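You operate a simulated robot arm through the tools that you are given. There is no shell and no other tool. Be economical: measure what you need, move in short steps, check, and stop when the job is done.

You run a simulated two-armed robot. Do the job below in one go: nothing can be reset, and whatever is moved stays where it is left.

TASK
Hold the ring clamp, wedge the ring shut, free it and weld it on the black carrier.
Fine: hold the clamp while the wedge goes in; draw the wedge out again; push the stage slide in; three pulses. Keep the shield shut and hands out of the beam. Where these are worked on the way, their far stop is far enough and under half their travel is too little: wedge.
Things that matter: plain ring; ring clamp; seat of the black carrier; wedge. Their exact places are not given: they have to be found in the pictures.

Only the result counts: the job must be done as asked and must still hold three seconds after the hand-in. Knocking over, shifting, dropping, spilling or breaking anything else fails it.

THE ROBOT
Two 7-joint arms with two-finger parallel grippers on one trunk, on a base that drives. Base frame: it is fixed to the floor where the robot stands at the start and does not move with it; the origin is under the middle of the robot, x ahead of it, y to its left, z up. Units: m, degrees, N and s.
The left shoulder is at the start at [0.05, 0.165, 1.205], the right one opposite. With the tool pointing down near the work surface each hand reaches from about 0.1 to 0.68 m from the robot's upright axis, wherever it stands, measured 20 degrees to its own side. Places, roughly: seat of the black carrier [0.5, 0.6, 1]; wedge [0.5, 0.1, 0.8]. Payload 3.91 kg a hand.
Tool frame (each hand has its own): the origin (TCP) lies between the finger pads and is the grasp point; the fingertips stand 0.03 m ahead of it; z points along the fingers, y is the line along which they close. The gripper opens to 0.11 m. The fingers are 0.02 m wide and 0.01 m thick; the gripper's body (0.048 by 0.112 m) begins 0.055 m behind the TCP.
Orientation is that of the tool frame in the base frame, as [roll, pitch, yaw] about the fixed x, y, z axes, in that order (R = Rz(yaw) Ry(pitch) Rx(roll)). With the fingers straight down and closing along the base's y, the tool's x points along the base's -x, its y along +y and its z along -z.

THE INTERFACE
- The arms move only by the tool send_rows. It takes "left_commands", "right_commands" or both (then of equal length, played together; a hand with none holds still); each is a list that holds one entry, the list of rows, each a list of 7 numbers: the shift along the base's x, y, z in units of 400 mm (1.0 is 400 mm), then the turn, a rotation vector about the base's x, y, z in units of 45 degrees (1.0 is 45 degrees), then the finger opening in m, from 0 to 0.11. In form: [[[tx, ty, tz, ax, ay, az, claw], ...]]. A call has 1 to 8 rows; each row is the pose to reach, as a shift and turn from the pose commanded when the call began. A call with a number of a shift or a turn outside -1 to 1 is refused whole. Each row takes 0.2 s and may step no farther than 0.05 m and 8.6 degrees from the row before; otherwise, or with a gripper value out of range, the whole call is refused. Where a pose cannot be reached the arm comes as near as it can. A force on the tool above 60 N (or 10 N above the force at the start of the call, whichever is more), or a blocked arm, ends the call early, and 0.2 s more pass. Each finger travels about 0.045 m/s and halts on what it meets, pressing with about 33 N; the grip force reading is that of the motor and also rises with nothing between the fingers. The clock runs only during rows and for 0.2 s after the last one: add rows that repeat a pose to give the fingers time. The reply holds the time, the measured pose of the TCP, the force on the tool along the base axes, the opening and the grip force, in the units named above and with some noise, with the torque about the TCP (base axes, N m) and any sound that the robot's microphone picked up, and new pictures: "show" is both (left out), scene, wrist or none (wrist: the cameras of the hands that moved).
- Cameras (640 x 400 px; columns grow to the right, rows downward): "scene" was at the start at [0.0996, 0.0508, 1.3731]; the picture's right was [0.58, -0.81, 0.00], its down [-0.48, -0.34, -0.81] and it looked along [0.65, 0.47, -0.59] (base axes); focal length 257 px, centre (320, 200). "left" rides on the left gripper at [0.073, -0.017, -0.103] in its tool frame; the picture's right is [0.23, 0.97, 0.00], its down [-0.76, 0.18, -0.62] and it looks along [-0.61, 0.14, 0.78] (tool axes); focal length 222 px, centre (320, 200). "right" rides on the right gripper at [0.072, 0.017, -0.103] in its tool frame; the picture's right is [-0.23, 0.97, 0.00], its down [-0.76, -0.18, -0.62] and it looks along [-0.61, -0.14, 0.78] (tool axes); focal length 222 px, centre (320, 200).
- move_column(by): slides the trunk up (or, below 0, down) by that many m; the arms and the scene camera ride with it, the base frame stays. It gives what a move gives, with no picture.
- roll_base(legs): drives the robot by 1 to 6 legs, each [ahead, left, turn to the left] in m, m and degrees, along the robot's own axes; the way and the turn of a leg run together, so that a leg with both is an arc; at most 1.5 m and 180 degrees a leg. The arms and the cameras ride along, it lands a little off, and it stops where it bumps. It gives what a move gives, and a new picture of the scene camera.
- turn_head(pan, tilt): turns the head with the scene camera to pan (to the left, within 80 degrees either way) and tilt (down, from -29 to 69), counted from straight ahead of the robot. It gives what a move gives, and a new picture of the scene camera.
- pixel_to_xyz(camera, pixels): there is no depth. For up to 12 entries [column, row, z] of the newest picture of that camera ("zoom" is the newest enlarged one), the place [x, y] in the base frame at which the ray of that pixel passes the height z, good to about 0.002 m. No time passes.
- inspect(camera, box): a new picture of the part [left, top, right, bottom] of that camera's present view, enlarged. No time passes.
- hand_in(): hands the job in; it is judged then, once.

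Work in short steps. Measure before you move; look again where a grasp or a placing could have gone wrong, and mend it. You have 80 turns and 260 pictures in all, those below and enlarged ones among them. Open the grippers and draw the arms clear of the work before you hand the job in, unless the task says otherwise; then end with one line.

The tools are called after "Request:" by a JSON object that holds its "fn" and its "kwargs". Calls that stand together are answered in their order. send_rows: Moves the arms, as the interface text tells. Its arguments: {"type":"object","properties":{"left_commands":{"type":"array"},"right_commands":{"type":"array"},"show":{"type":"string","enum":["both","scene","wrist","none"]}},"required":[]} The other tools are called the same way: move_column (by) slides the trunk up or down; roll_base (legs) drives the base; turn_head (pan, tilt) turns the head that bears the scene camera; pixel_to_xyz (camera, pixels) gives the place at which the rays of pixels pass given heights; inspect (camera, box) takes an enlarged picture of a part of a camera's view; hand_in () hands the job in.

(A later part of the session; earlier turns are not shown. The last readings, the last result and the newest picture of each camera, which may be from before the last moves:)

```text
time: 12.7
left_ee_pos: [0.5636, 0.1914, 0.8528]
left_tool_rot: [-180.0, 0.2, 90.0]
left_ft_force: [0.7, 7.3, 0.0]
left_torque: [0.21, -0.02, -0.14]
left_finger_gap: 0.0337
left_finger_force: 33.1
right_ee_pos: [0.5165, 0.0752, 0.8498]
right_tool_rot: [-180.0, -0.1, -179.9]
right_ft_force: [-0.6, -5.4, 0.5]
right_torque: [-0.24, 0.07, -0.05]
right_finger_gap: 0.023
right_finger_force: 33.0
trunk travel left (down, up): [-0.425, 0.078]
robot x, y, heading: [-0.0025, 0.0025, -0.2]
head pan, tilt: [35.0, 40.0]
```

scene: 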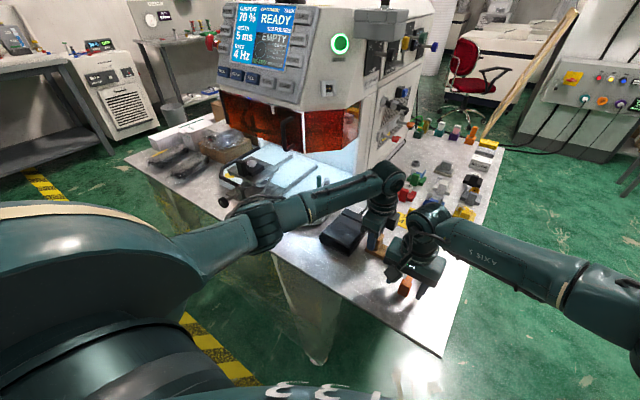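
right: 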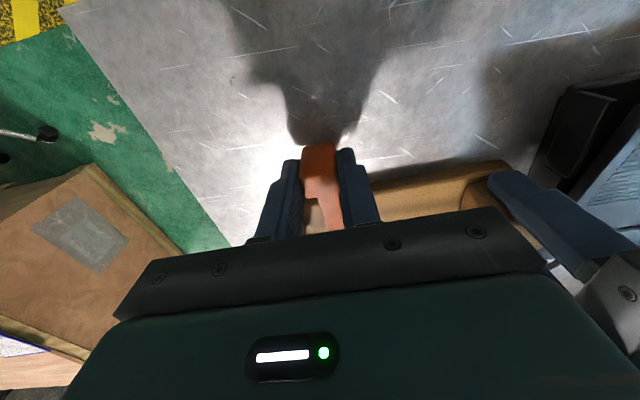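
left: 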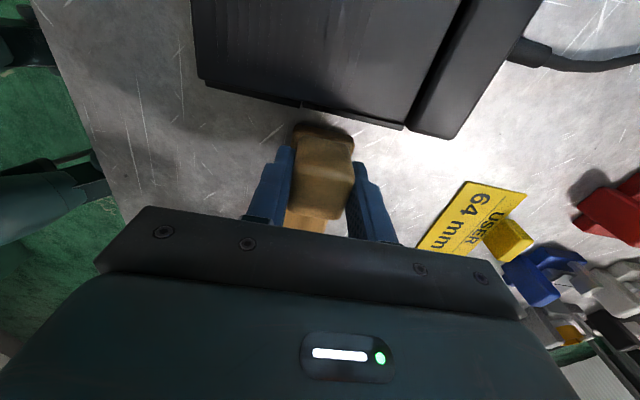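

Good; continuing toward the far stop, watching force in x.

Request:
{"fn": "send_rows", "kwargs": {"right_commands": [[[0.012, -0.001, 0, 0, 0, 0, 0.01], [0.024, -0.002, 0, 0, 0, 0, 0.01], [0.036, -0.003, 0, 0, 0, 0, 0.01], [0.048, -0.004, 0, 0, 0, 0, 0.01], [0.06, -0.005, 0, 0, 0, 0, 0.01]]], "show": "wrist"}}

Request:
{"fn": "inspect", "kwargs": {"camera": "right", "box": [230, 100, 450, 240]}}

```text
time: 13.9
left_ee_pos: [0.5643, 0.1932, 0.8536]
left_tool_rot: [179.6, 0.2, 90.2]
left_ft_force: [15.7, 2.6, -3.2]
left_torque: [0.15, -0.18, 1.14]
left_finger_gap: 0.0346
left_finger_force: 33.0
right_ee_pos: [0.5398, 0.0741, 0.8494]
right_tool_rot: [179.9, -0.3, -179.9]
right_ft_force: [-17.0, -2.4, 5.1]
right_torque: [0.32, 0.09, 0.75]
right_finger_gap: 0.0236
right_finger_force: 32.9
trunk travel left (down, up): [-0.425, 0.078]
robot x, y, heading: [-0.0045, -0.0003, -0.1]
head pan, tilt: [35.0, 40.0]
```

right: 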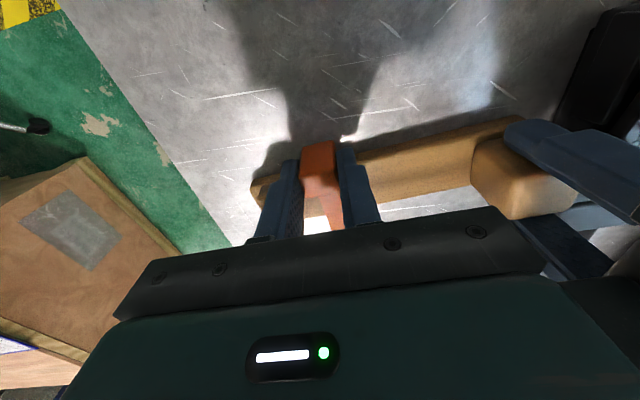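

```text
2.86 times, centred on (340, 170) of right
```

zoom: 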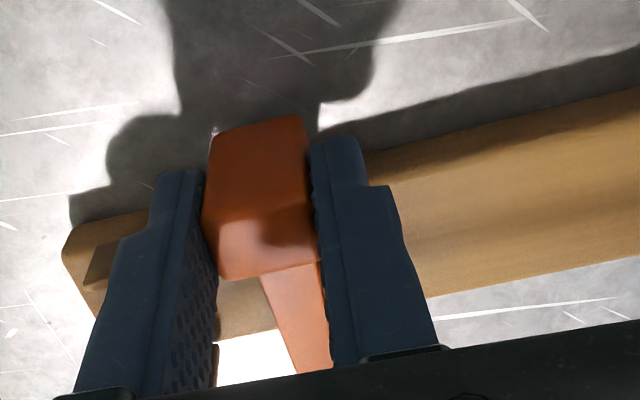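

Travel is now 0.06 m and x force rose to 17 N, maybe the stop. One more small push to confirm.

Request:
{"fn": "send_rows", "kwargs": {"right_commands": [[[0.006, 0, 0, 0, 0, 0, 0.01], [0.012, 0, 0, 0, 0, 0, 0.01], [0.018, 0, 0, 0, 0, 0, 0.01]]], "show": "none"}}

Request:
{"fn": "inspect", "kwargs": {"camera": "scene", "box": [340, 200, 470, 310]}}

```text
time: 14.7
left_ee_pos: [0.5637, 0.1941, 0.8529]
left_tool_rot: [179.9, 0.0, 90.2]
left_ft_force: [16.1, 6.1, 0.5]
left_torque: [-0.39, -0.46, 1.32]
left_finger_gap: 0.0358
left_finger_force: 32.9
right_ee_pos: [0.5477, 0.0711, 0.8504]
right_tool_rot: [-179.9, -0.1, 179.9]
right_ft_force: [-17.5, -6.5, 0.4]
right_torque: [0.29, 0.41, 0.62]
right_finger_gap: 0.0245
right_finger_force: 33.1
trunk travel left (down, up): [-0.425, 0.078]
robot x, y, heading: [0.0002, -0.0019, 0.1]
head pan, tilt: [35.0, 40.0]
```

```text
3.64 times, centred on (405, 255) of scene
```

zoom: 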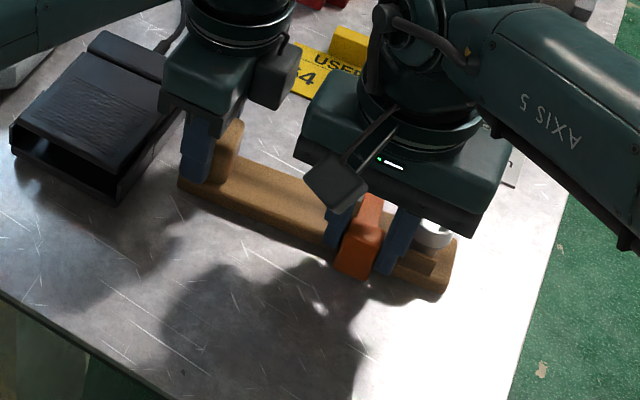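

Gaps in both grippers grow, so the clamp itself begins to turn: the wedge is at its far stop. Now drawing it back along the same path.

Request:
{"fn": "send_rows", "kwargs": {"right_commands": [[[-0.018, 0, 0, 0, 0, 0, 0.01], [-0.042, 0.002, 0, 0, 0, 0, 0.01], [-0.066, 0.004, 0, 0, 0, 0, 0.01], [-0.09, 0.006, 0, 0, 0, 0, 0.01], [-0.114, 0.008, 0, 0, 0, 0, 0.01], [-0.138, 0.01, 0, 0, 0, 0, 0.01], [-0.16, 0.011, 0, 0, 0, 0, 0.01], [-0.174, 0.012, 0, 0, 0, 0, 0.01]]], "show": "wrist"}}

Request:
{"fn": "inspect", "kwargs": {"camera": "scene", "box": [340, 200, 470, 310]}}

```text
time: 16.5
left_ee_pos: [0.5637, 0.1938, 0.8532]
left_tool_rot: [-180.0, -0.1, 90.1]
left_ft_force: [-3.2, 4.6, 2.7]
left_torque: [0.12, 0.2, -0.67]
left_finger_gap: 0.0335
left_finger_force: 33.0
right_ee_pos: [0.479, 0.0759, 0.8507]
right_tool_rot: [-179.9, 0.1, 179.9]
right_ft_force: [3.2, -5.5, 0.9]
right_torque: [-0.05, -0.47, -0.1]
right_finger_gap: 0.0232
right_finger_force: 32.9
trunk travel left (down, up): [-0.425, 0.078]
robot x, y, heading: [-0.0009, -0.0025, 0.2]
head pan, tilt: [35.0, 40.0]
```

right: 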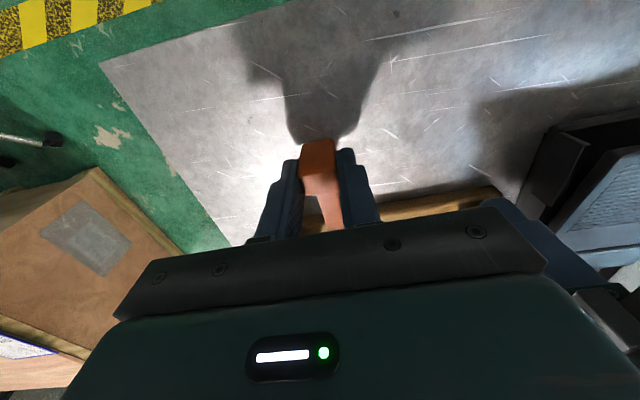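

```text
3.64 times, centred on (405, 255) of scene
```

zoom: 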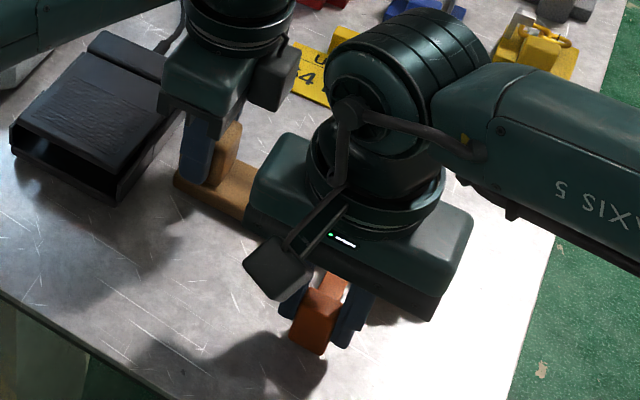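

The wedge is back where it began. Opening the right hand, rising and backing off to look at the ring.

Request:
{"fn": "send_rows", "kwargs": {"right_commands": [[[0, 0, 0, 0, 0, 0, 0.06], [0, 0, 0, 0, 0, 0, 0.06], [0, 0, 0, 0, 0, 0, 0.06], [0, 0, 0.1, 0, 0, 0, 0.06], [0, 0, 0.2, 0, 0, 0, 0.06], [-0.04, 0, 0.3, 0, 0, 0, 0.06], [-0.04, 0, 0.35, 0, 0, 0, 0.06]]], "show": "wrist"}}

Request:
{"fn": "inspect", "kwargs": {"camera": "right", "box": [265, 135, 385, 235]}}

```text
time: 18.1
left_ee_pos: [0.5632, 0.1933, 0.8531]
left_tool_rot: [179.9, 0.1, 89.9]
left_ft_force: [-1.0, 0.3, -0.4]
left_torque: [0.21, 0.0, 0.0]
left_finger_gap: 0.0336
left_finger_force: 33.2
right_ee_pos: [0.4626, 0.0777, 0.9911]
right_tool_rot: [180.0, 0.1, 180.0]
right_ft_force: [-0.7, 0.1, 0.7]
right_torque: [-0.01, 0.02, 0.0]
right_finger_gap: 0.06
right_finger_force: 0.1
trunk travel left (down, up): [-0.425, 0.078]
robot x, y, heading: [-0.0031, 0.0023, -0.1]
head pan, tilt: [35.0, 40.0]
```

right: 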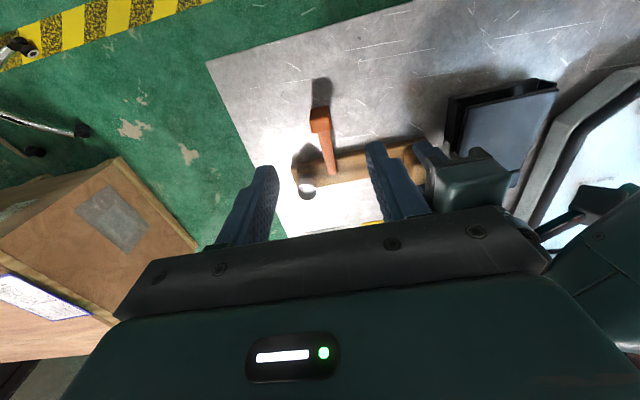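

```text
4.00 times, centred on (325, 185) of right
```

zoom: 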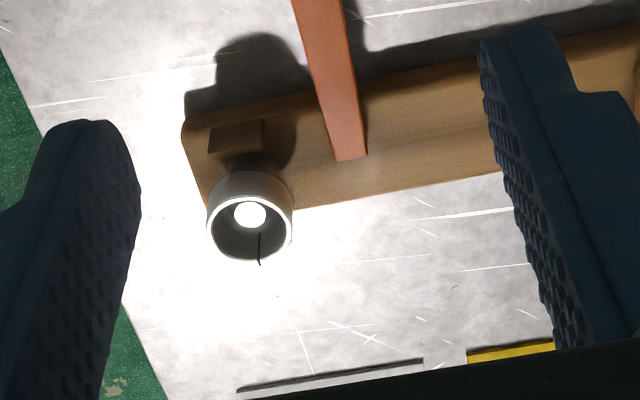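

The ring still shows a seam line at (260,248); I'll enlarge further to see whether it is closed.

Request:
{"fn": "inspect", "kwargs": {"camera": "right", "box": [292, 170, 324, 206]}}

Request:
{"fn": "pixel_to_xyz", "kwargs": {"camera": "right", "pixels": [[307.5, 192, 0.849], [297, 192, 0.849], [318, 192, 0.849], [307.5, 185, 0.849], [307.5, 200, 0.849]]}}

```text
11.11 times, centred on (308, 188) of right
```

zoom: 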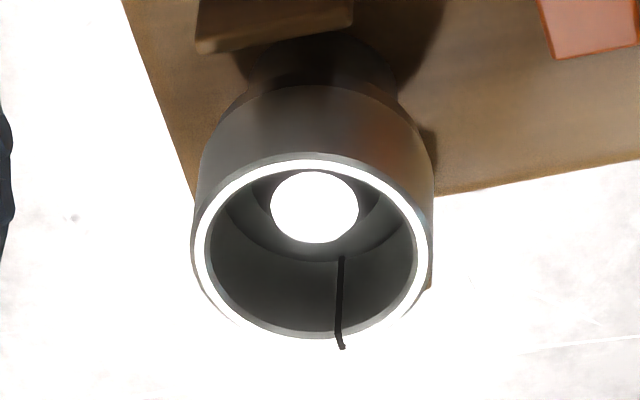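

```text
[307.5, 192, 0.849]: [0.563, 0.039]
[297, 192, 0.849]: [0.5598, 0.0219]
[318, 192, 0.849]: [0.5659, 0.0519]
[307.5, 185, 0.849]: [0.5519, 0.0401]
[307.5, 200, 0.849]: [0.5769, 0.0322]
```

The seam is only a thin line now. Ring centre is (0.564,0.0385), about 0.03 wide, rim at 0.849. Moving the right hand above it with a narrow 0.048 opening.

Request:
{"fn": "send_rows", "kwargs": {"right_commands": [[[0.06, -0.025, 0, 0, 0, 0, 0.048], [0.12, -0.05, 0, 0, 0, 0, 0.048], [0.18, -0.075, 0, 0, 0, 0, 0.048], [0.252, -0.098, -0.05, 0, 0, 0, 0.048], [0.252, -0.098, -0.153, 0, 0, 0, 0.048], [0.252, -0.098, -0.2, 0, 0, 0, 0.048], [0.252, -0.098, -0.2, 0, 0, 0, 0.048]]], "show": "wrist"}}

Request:
{"fn": "inspect", "kwargs": {"camera": "right", "box": [240, 120, 400, 240]}}

```text
time: 19.7
left_ee_pos: [0.563, 0.1919, 0.8519]
left_tool_rot: [-180.0, 0.0, 90.2]
left_ft_force: [0.5, -0.7, -0.5]
left_torque: [0.21, -0.04, 0.0]
left_finger_gap: 0.0336
left_finger_force: 32.7
right_ee_pos: [0.5646, 0.0406, 0.9086]
right_tool_rot: [180.0, 0.0, -180.0]
right_ft_force: [0.0, 0.7, 0.0]
right_torque: [-0.01, 0.03, -0.02]
right_finger_gap: 0.0479
right_finger_force: 0.1
trunk travel left (down, up): [-0.425, 0.078]
robot x, y, heading: [-0.0011, 0.0041, 0.3]
head pan, tilt: [35.0, 40.0]
```

right: 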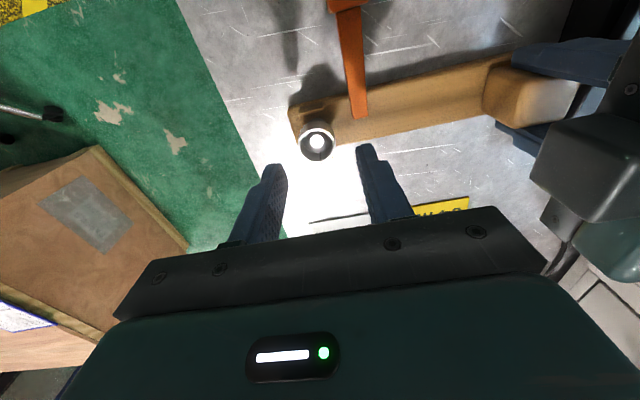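

```text
3.33 times, centred on (320, 180) of right
```

zoom: 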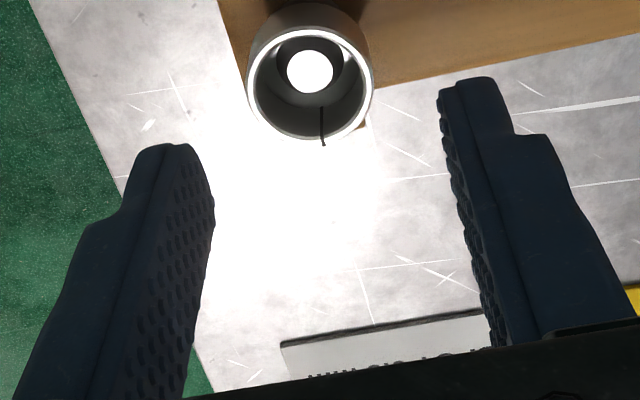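

Checking ring rim centre from here: zoom (311,82).

Request:
{"fn": "pixel_to_xyz", "kwargs": {"camera": "zoom", "pixels": [[311, 82, 0.849], [249, 82, 0.849], [374, 80, 0.849], [311, 140, 0.849], [311, 70, 0.84]]}}

```text
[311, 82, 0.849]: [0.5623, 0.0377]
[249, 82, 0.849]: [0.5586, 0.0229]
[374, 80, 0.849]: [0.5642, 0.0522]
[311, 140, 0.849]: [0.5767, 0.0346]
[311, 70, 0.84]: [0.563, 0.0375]
```

Ring at (0.562,0.0377). Descending to z 0.855 and closing gently on it.

Request:
{"fn": "send_rows", "kwargs": {"right_commands": [[[-0.003, -0.003, -0.06, 0, 0, 0, 0.048], [-0.003, -0.003, -0.133, 0, 0, 0, 0.048], [-0.003, -0.003, -0.133, 0, 0, 0, 0.048], [-0.003, -0.003, -0.133, 0, 0, 0, 0.02], [-0.003, -0.003, -0.133, 0, 0, 0, 0.02], [-0.003, -0.003, -0.133, 0, 0, 0, 0.02]]], "show": "wrist"}}

Request:
{"fn": "inspect", "kwargs": {"camera": "right", "box": [240, 100, 400, 220]}}

```text
time: 21.1
left_ee_pos: [0.5639, 0.193, 0.8528]
left_tool_rot: [180.0, 0.2, 90.1]
left_ft_force: [-0.3, -0.9, -0.2]
left_torque: [0.03, 0.03, -0.02]
left_finger_gap: 0.0339
left_finger_force: 33.0
right_ee_pos: [0.5619, 0.0362, 0.8566]
right_tool_rot: [-180.0, 0.0, -179.9]
right_ft_force: [-0.7, 0.7, -0.3]
right_torque: [0.02, -0.02, 0.03]
right_finger_gap: 0.0279
right_finger_force: 33.3
trunk travel left (down, up): [-0.425, 0.078]
robot x, y, heading: [0.0042, 0.0012, -0.0]
head pan, tilt: [35.0, 40.0]
```

right: 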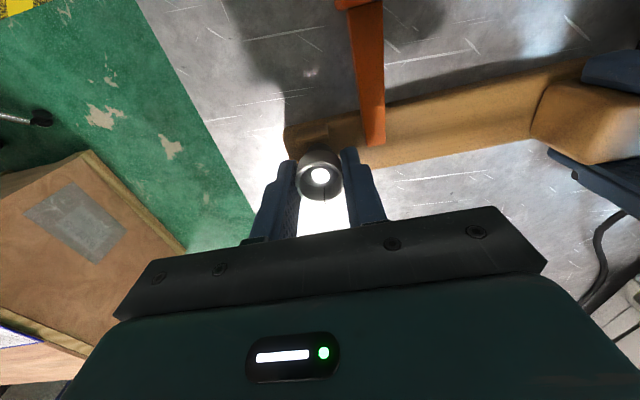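

```text
3.33 times, centred on (320, 160) of right
```

zoom: 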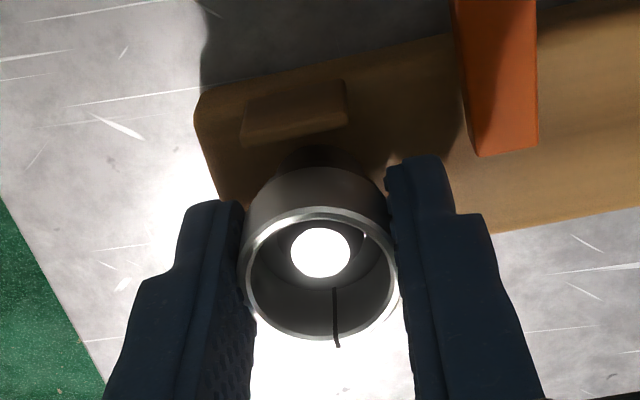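

Ring held at 0.028 m. Lifting straight up.

Request:
{"fn": "send_rows", "kwargs": {"right_commands": [[[0, 0, 0.03, 0, 0, 0, 0.02], [0, 0, 0.06, 0, 0, 0, 0.02], [0, 0, 0.1, 0, 0, 0, 0.02], [0, 0, 0.2, 0, 0, 0, 0.02], [0, 0, 0.3, 0, 0, 0, 0.02], [0, 0, 0.4, 0, 0, 0, 0.02]]], "show": "wrist"}}

Request:
{"fn": "inspect", "kwargs": {"camera": "right", "box": [240, 80, 400, 220]}}

```text
time: 22.5
left_ee_pos: [0.5623, 0.192, 0.8531]
left_tool_rot: [179.9, 0.0, 90.1]
left_ft_force: [2.5, -0.4, 10.2]
left_torque: [0.25, 0.06, -0.02]
left_finger_gap: 0.034
left_finger_force: 33.1
right_ee_pos: [0.5649, 0.0375, 1.0174]
right_tool_rot: [-179.9, -0.1, 180.0]
right_ft_force: [-0.5, 0.2, -0.6]
right_torque: [-0.01, -0.01, 0.0]
right_finger_gap: 0.0278
right_finger_force: 33.1
trunk travel left (down, up): [-0.425, 0.078]
robot x, y, heading: [-0.0015, -0.0012, 0.2]
head pan, tilt: [35.0, 40.0]
```

right: 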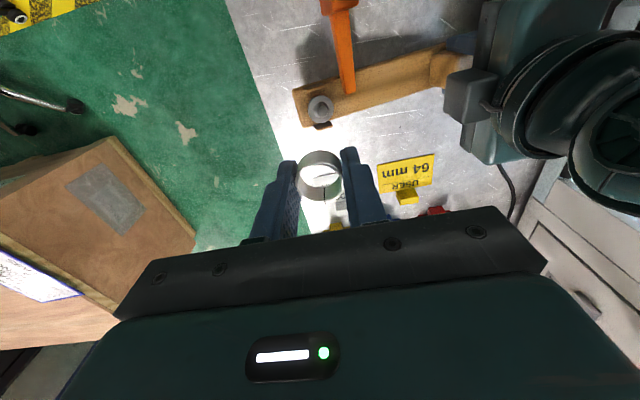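

```text
2.86 times, centred on (320, 150) of right
```

zoom: 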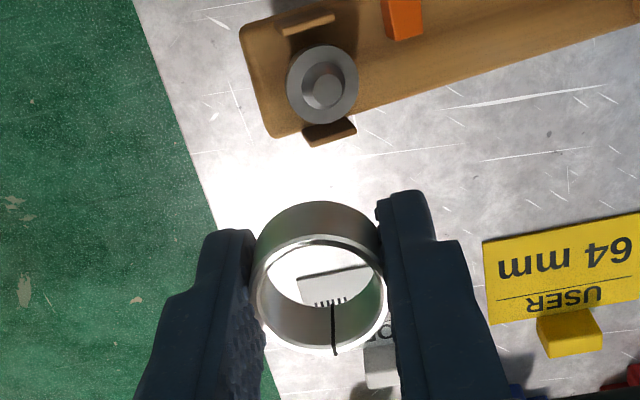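

The ring is free of its pin. Now the left opens, lifts off the block and rises, the right rises a bit too.

Request:
{"fn": "send_rows", "kwargs": {"left_commands": [[[0, 0, 0, 0, 0, 0, 0.07], [0, 0, 0, 0, 0, 0, 0.07], [0, 0, 0, 0, 0, 0, 0.07], [0, 0, 0.1, 0, 0, 0, 0.07], [0, 0, 0.2, 0, 0, 0, 0.07], [0, 0, 0.3, 0, 0, 0, 0.07], [0, 0.1, 0.4, 0, 0, 0, 0.07], [0, 0.2, 0.5, 0, 0, 0, 0.07]]], "right_commands": [[[0, 0, 0, 0, 0, 0, 0.02], [0, 0, 0, 0, 0, 0, 0.02], [0, 0, 0.05, 0, 0, 0, 0.02], [0, 0, 0.1, 0, 0, 0, 0.02], [-0.05, 0, 0.15, 0, 0, 0, 0.02], [-0.1, 0, 0.2, 0, 0, 0, 0.02], [-0.2, 0, 0.2, 0, 0, 0, 0.02], [-0.3, 0, 0.2, 0, 0, 0, 0.02]]], "show": "both"}}

```text
refused: row 7 steps farther than a row can; nothing moved
```

Request:
{"fn": "send_rows", "kwargs": {"left_commands": [[[0, 0, 0, 0, 0, 0, 0.07], [0, 0, 0, 0, 0, 0, 0.07], [0, 0, 0, 0, 0, 0, 0.07], [0, 0, 0.1, 0, 0, 0, 0.07], [0, 0, 0.2, 0, 0, 0, 0.07], [0, 0, 0.3, 0, 0, 0, 0.07], [0, 0.05, 0.4, 0, 0, 0, 0.07], [0, 0.1, 0.5, 0, 0, 0, 0.07]]], "right_commands": [[[0, 0, 0, 0, 0, 0, 0.02], [0, 0, 0, 0, 0, 0, 0.02], [0, 0, 0.05, 0, 0, 0, 0.02], [0, 0, 0.1, 0, 0, 0, 0.02], [-0.05, 0, 0.15, 0, 0, 0, 0.02], [-0.1, 0, 0.2, 0, 0, 0, 0.02], [-0.2, 0, 0.2, 0, 0, 0, 0.02], [-0.3, 0, 0.2, 0, 0, 0, 0.02]]], "show": "both"}}

```text
time: 24.3
left_ee_pos: [0.5592, 0.2377, 1.0526]
left_tool_rot: [-180.0, 0.0, 90.1]
left_ft_force: [-0.6, -1.3, 0.3]
left_torque: [0.0, 0.03, 0.0]
left_finger_gap: 0.0698
left_finger_force: 0.0
right_ee_pos: [0.4413, 0.0377, 1.0969]
right_tool_rot: [-180.0, 0.1, -180.0]
right_ft_force: [0.4, -1.3, -0.4]
right_torque: [0.01, -0.02, -0.04]
right_finger_gap: 0.0279
right_finger_force: 32.8
trunk travel left (down, up): [-0.425, 0.078]
robot x, y, heading: [0.0029, 0.0013, 0.0]
head pan, tilt: [35.0, 40.0]
```

scene: 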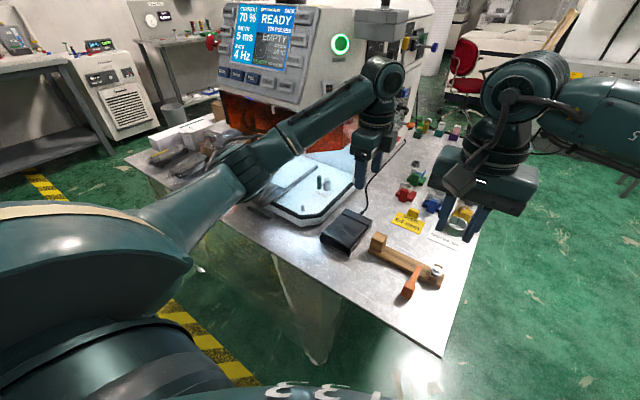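
right: 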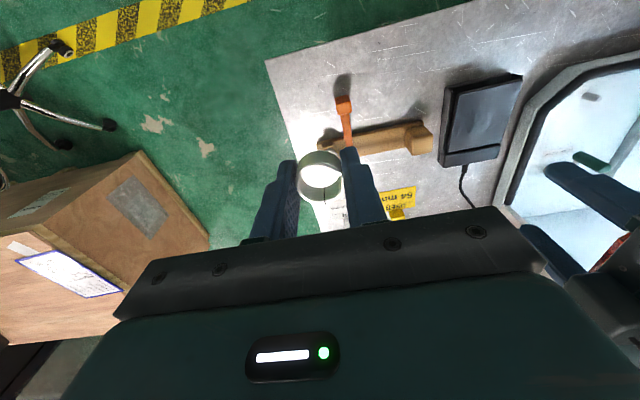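
left: 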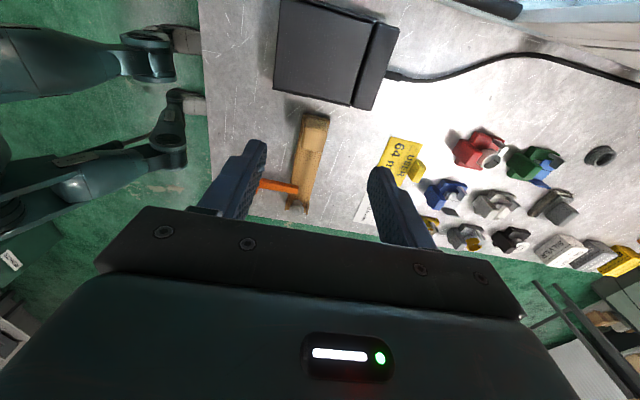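

Everything is in place at the clamp. I'll draw the left hand back and undo its yaw before driving the base left.

Request:
{"fn": "send_rows", "kwargs": {"left_commands": [[[-0.1, 0, 0.03, 0, 0, 0.185, 0.09], [-0.2, 0, 0.06, 0, 0, 0.37, 0.11], [-0.3, 0.02, 0.09, 0, 0, 0.555, 0.11], [-0.4, 0.06, 0.1, 0, 0, 0.74, 0.11], [-0.5, 0.1, 0.1, 0, 0, 0.925, 0.11], [-0.58, 0.15, 0.1, 0, 0, 1.0, 0.11], [-0.6, 0.25, 0.1, 0, 0, 1.0, 0.11]]], "show": "none"}}

Request:
{"fn": "roll_base", "kwargs": {"legs": [[0, 0.58, 0]]}}

```text
time: 25.9
left_ee_pos: [0.3217, 0.3332, 1.0934]
left_tool_rot: [180.0, 0.2, 135.1]
left_ft_force: [0.5, -0.4, -0.4]
left_torque: [-0.02, 0.0, -0.01]
left_finger_gap: 0.11
left_finger_force: 0.1
right_ee_pos: [0.4428, 0.0373, 1.0964]
right_tool_rot: [180.0, 0.0, 180.0]
right_ft_force: [-0.1, -0.3, -0.7]
right_torque: [0.01, -0.01, 0.03]
right_finger_gap: 0.0278
right_finger_force: 33.4
trunk travel left (down, up): [-0.425, 0.078]
robot x, y, heading: [-0.001, 0.0015, -0.0]
head pan, tilt: [35.0, 40.0]
```

```text
time: 31.4
left_ee_pos: [0.3247, 0.9078, 1.0921]
left_tool_rot: [-180.0, 0.0, 134.9]
left_ft_force: [-0.4, -0.6, 0.2]
left_torque: [-0.03, 0.0, -0.01]
left_finger_gap: 0.1099
left_finger_force: 0.1
right_ee_pos: [0.4449, 0.6106, 1.0969]
right_tool_rot: [180.0, 0.0, 179.8]
right_ft_force: [-1.2, -0.3, -0.7]
right_torque: [-0.01, -0.02, 0.01]
right_finger_gap: 0.0279
right_finger_force: 33.4
trunk travel left (down, up): [-0.425, 0.078]
robot x, y, heading: [0.0054, 0.5748, -0.3]
head pan, tilt: [35.0, 40.0]
```

scene: 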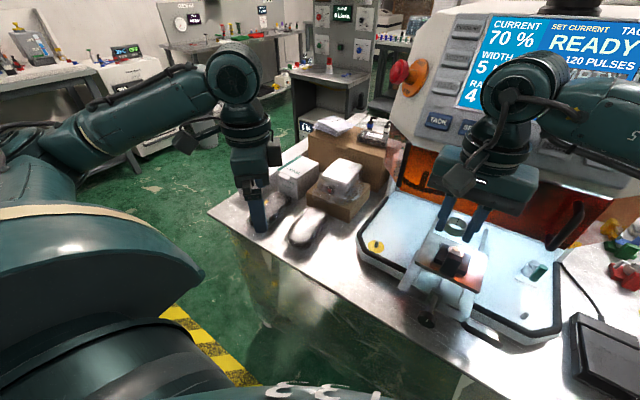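

Driven by 0.577 m. I'll point the head at the stage and look closely with scene and right cameras.

Request:
{"fn": "turn_head", "kwargs": {"pan": 8, "tilt": 42}}

Request:
{"fn": "inspect", "kwargs": {"camera": "right", "box": [180, 60, 460, 230]}}

```text
time: 32.3
left_ee_pos: [0.3246, 0.9078, 1.0917]
left_tool_rot: [-180.0, 0.0, 134.8]
left_ft_force: [-0.1, -0.3, 0.5]
left_torque: [-0.02, 0.03, 0.0]
left_finger_gap: 0.11
left_finger_force: 0.0
right_ee_pos: [0.4437, 0.6108, 1.0961]
right_tool_rot: [180.0, 0.0, 179.9]
right_ft_force: [0.1, 0.4, -1.1]
right_torque: [0.01, 0.01, -0.01]
right_finger_gap: 0.028
right_finger_force: 33.1
trunk travel left (down, up): [-0.425, 0.078]
robot x, y, heading: [0.0049, 0.5762, -0.4]
head pan, tilt: [8.0, 42.0]
```

scene: 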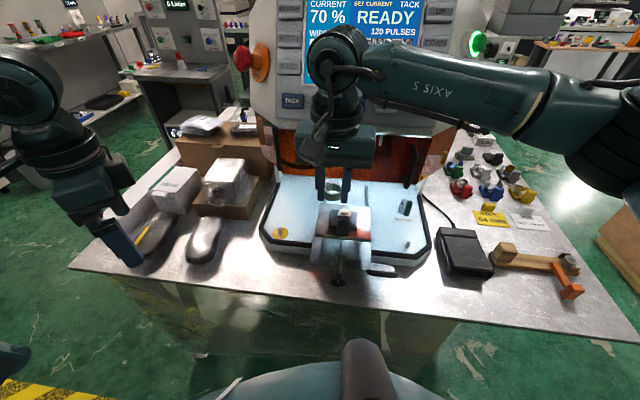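

```text
2.29 times, centred on (320, 145) of right
```

zoom: 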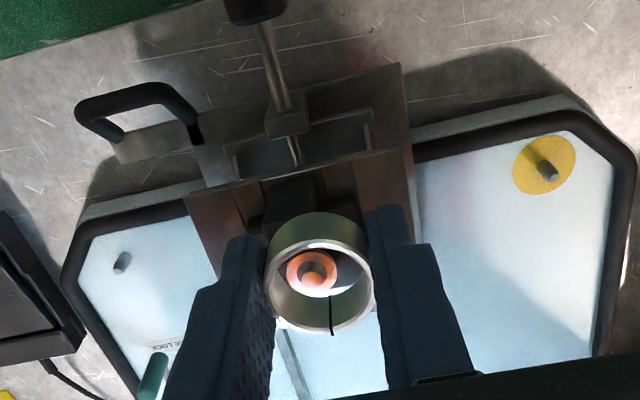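

The seat with its pin shows through the ring at right-zoom (311,270). Enlarging the carrier in the scene view to triangulate it.

Request:
{"fn": "inspect", "kwargs": {"camera": "scene", "box": [305, 170, 385, 230]}}

Request:
{"fn": "inspect", "kwargs": {"camera": "right", "box": [280, 130, 360, 210]}}

```text
6.67 times, centred on (345, 200) of scene
```

zoom: 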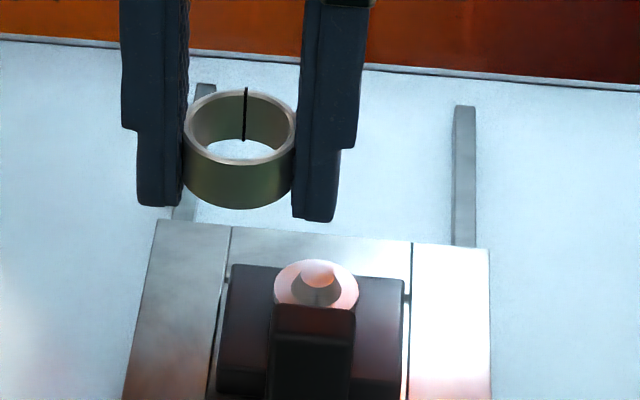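

```text
5.00 times, centred on (320, 170) of right
```

zoom: 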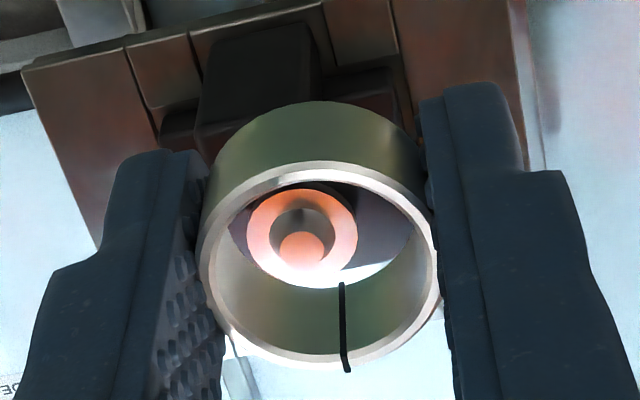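

Request:
{"fn": "pixel_to_xyz", "kwargs": {"camera": "scene", "pixels": [[344.85, 210.8, 0.9], [344.85, 210.8, 0.92], [344.85, 210.8, 0.94], [344.85, 210.8, 0.96], [344.5, 213, 0.9], [344.5, 213, 0.93]]}}

Request:
{"fn": "pixel_to_xyz", "kwargs": {"camera": "right", "pixels": [[316.4, 179.6, 0.9], [316.4, 179.6, 0.92], [316.4, 179.6, 0.94], [316.4, 179.6, 0.96], [316.6, 177.6, 0.9], [316.6, 177.6, 0.93]]}}

```text
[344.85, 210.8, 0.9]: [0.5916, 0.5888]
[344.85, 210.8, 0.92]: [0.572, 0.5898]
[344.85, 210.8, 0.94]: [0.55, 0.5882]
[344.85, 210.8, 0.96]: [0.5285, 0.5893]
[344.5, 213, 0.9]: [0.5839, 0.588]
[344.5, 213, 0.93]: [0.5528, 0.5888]
```

```text
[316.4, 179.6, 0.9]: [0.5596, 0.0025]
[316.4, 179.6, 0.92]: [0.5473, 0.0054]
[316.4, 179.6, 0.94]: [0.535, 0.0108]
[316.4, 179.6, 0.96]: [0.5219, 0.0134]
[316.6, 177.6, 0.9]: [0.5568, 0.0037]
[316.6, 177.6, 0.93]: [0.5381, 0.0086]
```

The "right" values belong to an older picture; the newest zoom is of the right camera at its present pose, so I'll query that.

Request:
{"fn": "pixel_to_xyz", "kwargs": {"camera": "zoom", "pixels": [[302, 248, 0.94], [302, 248, 0.95], [302, 248, 0.96], [302, 248, 0.97], [302, 248, 0.98], [303, 238, 0.94], [303, 238, 0.96], [320, 265, 1.088], [320, 265, 1.07]]}}

Request:
{"fn": "pixel_to_xyz", "kwargs": {"camera": "scene", "pixels": [[344.85, 210.8, 0.95], [344.85, 210.8, 0.97], [344.85, 210.8, 0.98], [344.5, 213, 0.94], [344.5, 213, 0.96], [333, 190, 1.088]]}}

```text
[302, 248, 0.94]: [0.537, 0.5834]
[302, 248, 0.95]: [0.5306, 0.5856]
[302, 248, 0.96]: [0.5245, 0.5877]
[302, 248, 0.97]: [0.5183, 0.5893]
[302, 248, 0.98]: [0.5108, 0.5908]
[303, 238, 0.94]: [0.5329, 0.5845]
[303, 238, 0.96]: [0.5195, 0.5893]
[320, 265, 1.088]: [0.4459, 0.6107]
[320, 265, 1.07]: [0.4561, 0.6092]
```

```text
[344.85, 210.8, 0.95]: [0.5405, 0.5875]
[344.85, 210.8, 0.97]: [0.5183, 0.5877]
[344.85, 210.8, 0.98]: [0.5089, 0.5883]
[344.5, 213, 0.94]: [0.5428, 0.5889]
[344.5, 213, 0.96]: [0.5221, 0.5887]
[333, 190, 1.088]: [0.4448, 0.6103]
```

Pin top is about (0.518,0.588,0.97). Moving the ring over it at TCP z 1.04.

Request:
{"fn": "send_rows", "kwargs": {"right_commands": [[[0.06, -0.02, 0, 0, 0, 0, 0.02], [0.12, -0.04, 0, 0, 0, 0, 0.02], [0.184, -0.0555, 0, 0, 0, 0, 0.02], [0.184, -0.0555, -0.07, 0, 0, 0, 0.02], [0.184, -0.0555, -0.14, 0, 0, 0, 0.02], [0.184, -0.0555, -0.14, 0, 0, 0, 0.02]]], "show": "both"}}

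Request:
{"fn": "inspect", "kwargs": {"camera": "scene", "box": [305, 170, 385, 230]}}

Request:
{"fn": "inspect", "kwargs": {"camera": "right", "box": [280, 130, 360, 210]}}

```text
time: 33.7
left_ee_pos: [0.3248, 0.9075, 1.092]
left_tool_rot: [180.0, 0.1, 134.9]
left_ft_force: [0.1, -1.3, -0.3]
left_torque: [-0.01, 0.02, 0.04]
left_finger_gap: 0.11
left_finger_force: 0.1
right_ee_pos: [0.5169, 0.5893, 1.0401]
right_tool_rot: [-180.0, 0.1, 179.8]
right_ft_force: [-0.5, 0.6, 0.0]
right_torque: [0.0, -0.02, -0.02]
right_finger_gap: 0.0278
right_finger_force: 33.1
trunk travel left (down, up): [-0.425, 0.078]
robot x, y, heading: [-0.0009, 0.5747, -0.2]
head pan, tilt: [8.0, 42.0]
```

scene: 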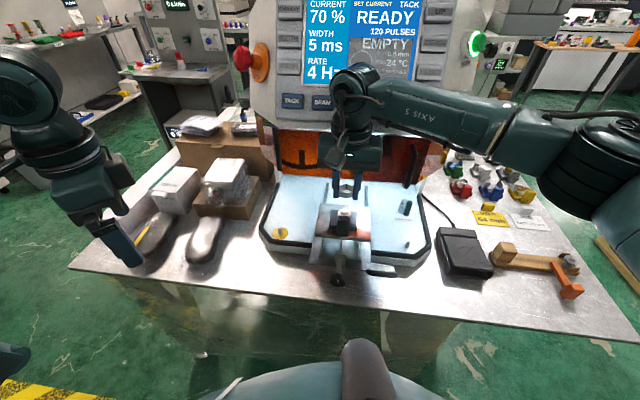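
right: 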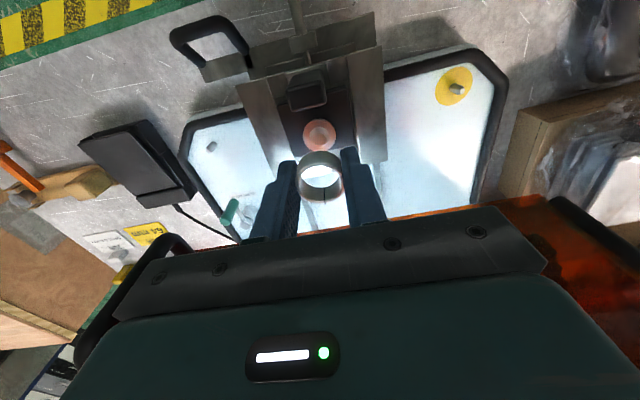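

```text
6.67 times, centred on (345, 200) of scene
```

zoom: 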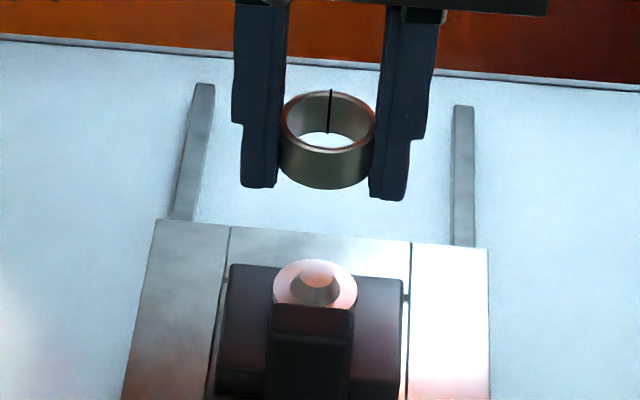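

```text
5.00 times, centred on (320, 170) of right
```

zoom: 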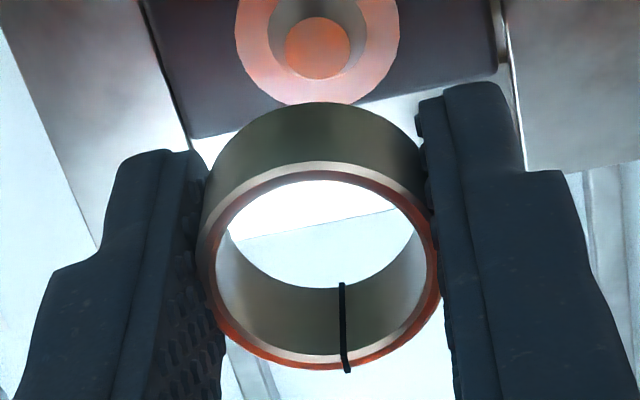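

Now the seat is clear in both views: pin top right-zoom (318,48), scene (345,211). Re-triangulating.

Request:
{"fn": "pixel_to_xyz", "kwargs": {"camera": "zoom", "pixels": [[318, 48, 0.95], [318, 48, 0.96], [318, 48, 0.97], [318, 48, 0.98], [318, 25, 0.95], [318, 25, 0.96], [235, 30, 0.955], [400, 30, 0.955], [318, 104, 0.955]]}}

Request:
{"fn": "inspect", "kwargs": {"camera": "right", "box": [280, 70, 360, 170]}}

```text
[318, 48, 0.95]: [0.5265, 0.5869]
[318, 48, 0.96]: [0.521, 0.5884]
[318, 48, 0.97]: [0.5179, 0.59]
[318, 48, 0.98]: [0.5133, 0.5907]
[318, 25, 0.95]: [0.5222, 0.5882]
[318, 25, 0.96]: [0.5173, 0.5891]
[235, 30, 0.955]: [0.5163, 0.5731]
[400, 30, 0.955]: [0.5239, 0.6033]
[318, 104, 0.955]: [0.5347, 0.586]
```

```text
4.00 times, centred on (320, 120) of right
```

zoom: 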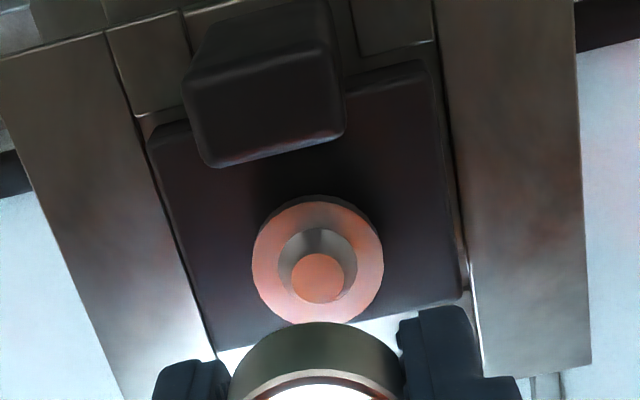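

Request:
{"fn": "pixel_to_xyz", "kwargs": {"camera": "zoom", "pixels": [[318, 262, 0.94], [318, 262, 0.95], [318, 262, 0.96], [318, 278, 0.96], [318, 278, 0.97], [318, 278, 0.98], [318, 325, 0.95], [318, 200, 0.95]]}}

Request:
{"fn": "pixel_to_xyz", "kwargs": {"camera": "scene", "pixels": [[344.4, 212.5, 0.95], [344.4, 212.5, 0.96], [344.4, 212.5, 0.97], [344.8, 210.9, 0.96], [344.8, 210.9, 0.97], [344.6, 209, 0.95], [344.6, 209, 0.96], [344.6, 209, 0.97]]}}

```text
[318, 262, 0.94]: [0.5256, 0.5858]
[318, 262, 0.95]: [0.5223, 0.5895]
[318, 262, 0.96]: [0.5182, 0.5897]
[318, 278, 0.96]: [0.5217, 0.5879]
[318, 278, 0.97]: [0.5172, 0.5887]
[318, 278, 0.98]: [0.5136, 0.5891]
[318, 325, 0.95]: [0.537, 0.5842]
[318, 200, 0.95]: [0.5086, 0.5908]
```

```text
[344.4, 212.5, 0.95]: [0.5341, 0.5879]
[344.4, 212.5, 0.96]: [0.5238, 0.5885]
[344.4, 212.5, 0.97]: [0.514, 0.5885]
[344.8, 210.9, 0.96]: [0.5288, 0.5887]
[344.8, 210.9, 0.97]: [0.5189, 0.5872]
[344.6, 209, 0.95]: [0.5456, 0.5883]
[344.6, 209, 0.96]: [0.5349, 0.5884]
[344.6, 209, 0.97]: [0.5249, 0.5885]
```

Seat centre ≈ (0.517,0.589), shoulder z ≈ 0.962, pin top 0.972. Checking where the ring itself is in the hand: rim centre (320.4,183) in right, (344?,190) in scene.

Request:
{"fn": "pixel_to_xyz", "kwargs": {"camera": "right", "pixels": [[320.4, 183, 1.033], [297, 184, 1.033], [344, 182, 1.033], [320.4, 166, 1.033], [320.4, 201, 1.033]]}}

Request:
{"fn": "pixel_to_xyz", "kwargs": {"camera": "scene", "pixels": [[346.3, 188.4, 1.033], [345.8, 195, 1.013], [346.3, 183.8, 1.033], [345.9, 193, 1.033]]}}

```text
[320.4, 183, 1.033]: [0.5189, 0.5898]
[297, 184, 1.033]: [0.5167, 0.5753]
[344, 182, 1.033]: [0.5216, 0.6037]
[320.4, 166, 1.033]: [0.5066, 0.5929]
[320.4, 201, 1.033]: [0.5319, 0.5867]
```

```text
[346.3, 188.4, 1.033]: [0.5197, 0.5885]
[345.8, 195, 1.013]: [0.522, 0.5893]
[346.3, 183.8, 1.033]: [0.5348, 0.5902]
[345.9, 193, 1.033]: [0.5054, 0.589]
```

Ring (0.519,0.5895) versus seat (0.517,0.589): shift -0.002 in x and lower to z 1.0.

Request:
{"fn": "send_rows", "kwargs": {"right_commands": [[[-0.005, -0.001, -0.03, 0, 0, 0, 0.02], [-0.005, -0.001, -0.07, 0, 0, 0, 0.02], [-0.005, -0.001, -0.1, 0, 0, 0, 0.02], [-0.005, -0.001, -0.1, 0, 0, 0, 0.02]]], "show": "wrist"}}

Request:
{"fn": "inspect", "kwargs": {"camera": "scene", "box": [315, 180, 375, 225]}}

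Request:
{"fn": "inspect", "kwargs": {"camera": "right", "box": [280, 130, 360, 210]}}

```text
time: 34.7
left_ee_pos: [0.3243, 0.9075, 1.093]
left_tool_rot: [180.0, 0.0, 134.8]
left_ft_force: [-0.2, -0.2, 0.2]
left_torque: [-0.01, 0.02, 0.0]
left_finger_gap: 0.1101
left_finger_force: 0.0
right_ee_pos: [0.5152, 0.5886, 1.0005]
right_tool_rot: [180.0, 0.0, 179.8]
right_ft_force: [-0.6, 0.3, -0.1]
right_torque: [0.04, -0.01, -0.01]
right_finger_gap: 0.0279
right_finger_force: 33.5
trunk travel left (down, up): [-0.425, 0.078]
robot x, y, heading: [0.0053, 0.5783, -0.2]
head pan, tilt: [8.0, 42.0]
```

right: 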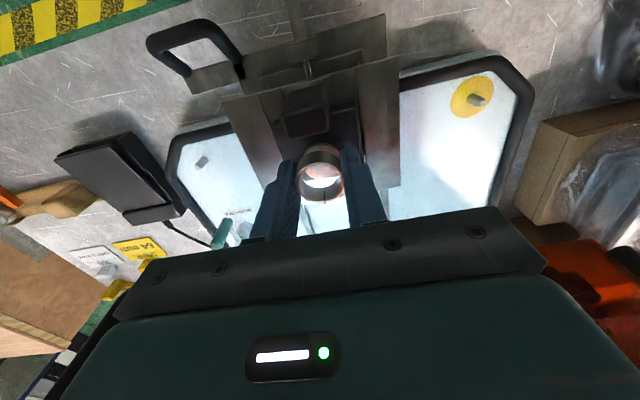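

```text
8.89 times, centred on (345, 202) of scene
```

zoom: 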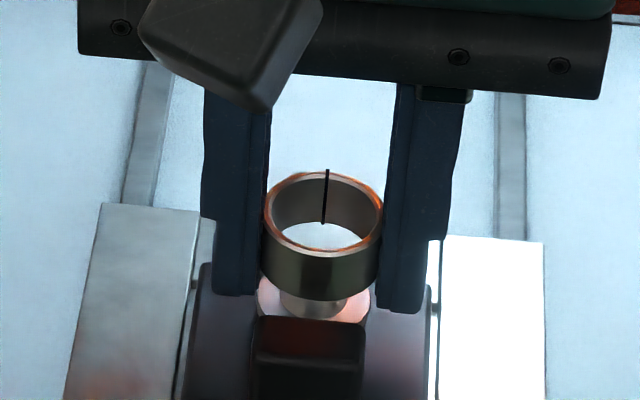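

```text
5.00 times, centred on (320, 170) of right
```

zoom: 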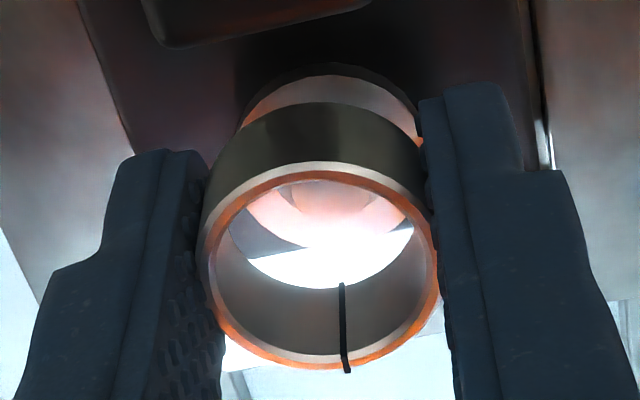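

Looks nearly concentric. Checking the visible front edge of the seat disc, right zoom apex (328,74), and the ring rim again.

Request:
{"fn": "pixel_to_xyz", "kwargs": {"camera": "zoom", "pixels": [[328, 74, 0.962], [240, 122, 0.962], [425, 140, 0.962], [320, 267, 0.993], [327, 195, 0.972], [250, 220, 0.962], [400, 220, 0.962]]}}

Request:
{"fn": "pixel_to_xyz", "kwargs": {"camera": "scene", "pixels": [[338.0, 213.2, 0.962], [350.6, 213.2, 0.962], [338.9, 204.5, 0.993], [352, 204.5, 0.993]]}}

```text
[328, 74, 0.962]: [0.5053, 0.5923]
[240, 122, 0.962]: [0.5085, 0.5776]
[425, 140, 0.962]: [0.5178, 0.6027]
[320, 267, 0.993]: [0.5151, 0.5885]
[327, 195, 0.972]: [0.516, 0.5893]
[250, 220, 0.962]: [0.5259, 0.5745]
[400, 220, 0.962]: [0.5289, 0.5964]
```

```text
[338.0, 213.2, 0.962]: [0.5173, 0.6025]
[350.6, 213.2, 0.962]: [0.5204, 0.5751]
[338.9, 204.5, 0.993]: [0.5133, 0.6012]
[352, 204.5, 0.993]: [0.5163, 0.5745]
```

Nudging +0.002 x, +0.001 y, then descending in small steps to contact.

Request:
{"fn": "send_rows", "kwargs": {"right_commands": [[[0.0045, 0.0025, 0, 0, 0, 0, 0.02], [0.0045, 0.0025, -0.008, 0, 0, 0, 0.02], [0.0045, 0.0025, -0.016, 0, 0, 0, 0.02], [0.0045, 0.0025, -0.024, 0, 0, 0, 0.02], [0.0045, 0.0025, -0.03, 0, 0, 0, 0.02]]], "show": "none"}}

Request:
{"fn": "inspect", "kwargs": {"camera": "scene", "box": [315, 180, 375, 225]}}

Request:
{"fn": "inspect", "kwargs": {"camera": "right", "box": [280, 130, 360, 210]}}

```text
time: 35.9
left_ee_pos: [0.3246, 0.9078, 1.093]
left_tool_rot: [180.0, 0.2, 134.8]
left_ft_force: [0.3, 0.8, 0.4]
left_torque: [-0.02, -0.01, 0.01]
left_finger_gap: 0.1098
left_finger_force: 0.1
right_ee_pos: [0.5173, 0.5899, 0.9888]
right_tool_rot: [179.9, 0.1, 179.7]
right_ft_force: [-1.5, -1.0, 11.7]
right_torque: [-0.22, 0.02, -0.08]
right_finger_gap: 0.0278
right_finger_force: 33.1
trunk travel left (down, up): [-0.425, 0.078]
robot x, y, heading: [0.001, 0.5756, -0.3]
head pan, tilt: [8.0, 42.0]
```

```text
8.89 times, centred on (345, 202) of scene
```

zoom: 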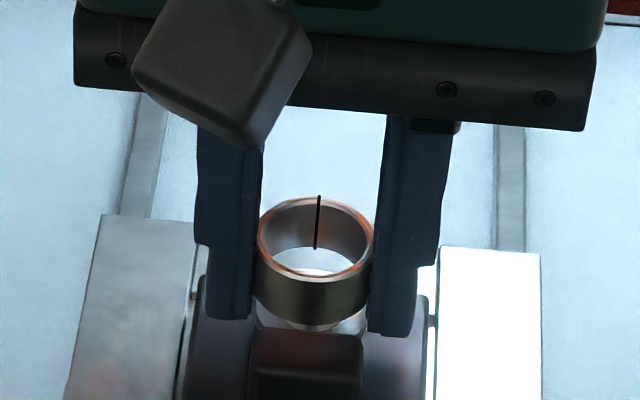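

```text
5.00 times, centred on (320, 170) of right
```

zoom: 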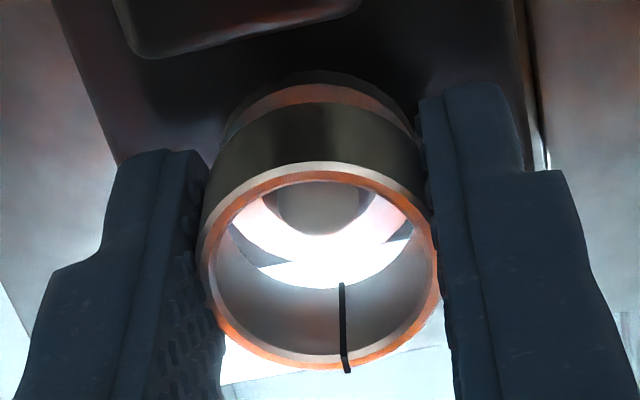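

Contact at z 0.989 (12 N), as expected for the ring on the shoulder. Easing the preload and opening a little.

Request:
{"fn": "send_rows", "kwargs": {"right_commands": [[[0, 0, 0.004, 0, 0, 0, 0.02], [0, 0, 0.004, 0, 0, 0, 0.033], [0, 0, 0.004, 0, 0, 0, 0.036], [0, 0, 0.004, 0, 0, 0, 0.04], [0, 0, 0.004, 0, 0, 0, 0.04]]], "show": "none"}}

Request:
{"fn": "inspect", "kwargs": {"camera": "scene", "box": [315, 180, 375, 225]}}

Request:
{"fn": "inspect", "kwargs": {"camera": "right", "box": [280, 130, 360, 210]}}

```text
time: 37.1
left_ee_pos: [0.3244, 0.9079, 1.0923]
left_tool_rot: [-180.0, 0.1, 134.9]
left_ft_force: [-0.4, -0.4, -0.7]
left_torque: [-0.01, 0.01, 0.01]
left_finger_gap: 0.1101
left_finger_force: 0.2
right_ee_pos: [0.5175, 0.5897, 0.9897]
right_tool_rot: [-180.0, 0.0, 179.6]
right_ft_force: [0.0, 0.2, 0.4]
right_torque: [-0.01, 0.0, 0.04]
right_finger_gap: 0.04
right_finger_force: 0.1
trunk travel left (down, up): [-0.425, 0.078]
robot x, y, heading: [-0.0015, 0.5784, -0.0]
head pan, tilt: [8.0, 42.0]
```

```text
8.89 times, centred on (345, 202) of scene
```

zoom: 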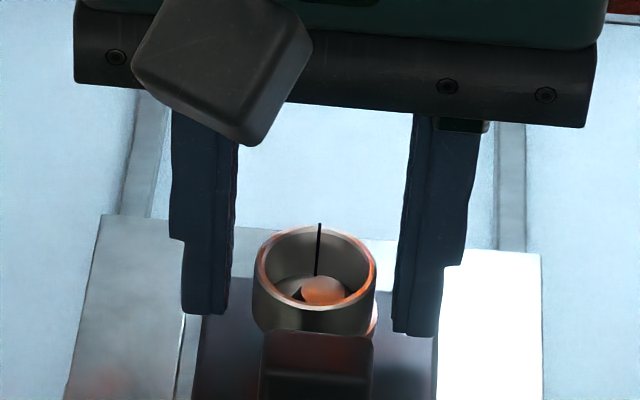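

```text
5.00 times, centred on (320, 170) of right
```

zoom: 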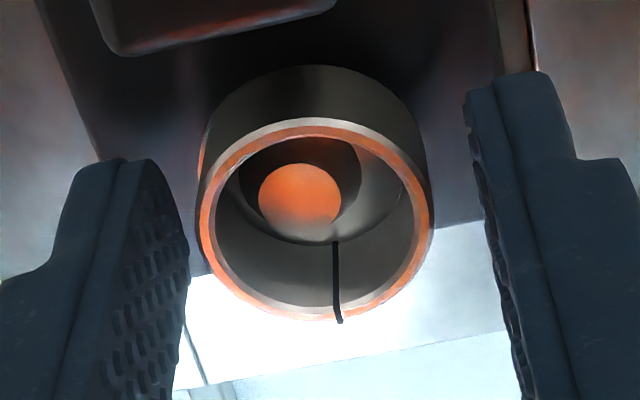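

The ring dropped onto the shoulder around the pin. Checking how well it is centred: rim centre (316,214), pin top (299,196).

Request:
{"fn": "pixel_to_xyz", "kwargs": {"camera": "zoom", "pixels": [[316, 214, 0.975], [316, 214, 0.98], [200, 200, 0.978], [432, 205, 0.978], [299, 196, 0.972], [258, 196, 0.972], [340, 196, 0.972], [316, 122, 0.978], [316, 318, 0.978]]}}

Request:
{"fn": "pixel_to_xyz", "kwargs": {"camera": "scene", "pixels": [[344.5, 209.6, 0.975], [344.5, 209.6, 0.98], [337.8, 210, 0.978], [351.3, 210, 0.978], [345.3, 212.1, 0.972], [342.7, 212.1, 0.972], [348.1, 212.1, 0.972]]}}

```text
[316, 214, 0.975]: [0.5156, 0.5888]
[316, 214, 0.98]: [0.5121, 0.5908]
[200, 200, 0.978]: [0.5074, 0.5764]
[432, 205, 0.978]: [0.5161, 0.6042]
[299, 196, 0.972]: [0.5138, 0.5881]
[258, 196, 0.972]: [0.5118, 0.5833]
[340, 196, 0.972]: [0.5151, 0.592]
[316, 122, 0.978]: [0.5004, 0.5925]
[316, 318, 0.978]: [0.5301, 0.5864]
```

```text
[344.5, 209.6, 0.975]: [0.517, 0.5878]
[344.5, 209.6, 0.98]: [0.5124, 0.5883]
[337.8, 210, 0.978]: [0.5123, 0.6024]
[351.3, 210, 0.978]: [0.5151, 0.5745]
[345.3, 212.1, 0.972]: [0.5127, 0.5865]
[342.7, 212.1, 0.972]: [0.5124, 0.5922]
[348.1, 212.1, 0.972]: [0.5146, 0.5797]
```

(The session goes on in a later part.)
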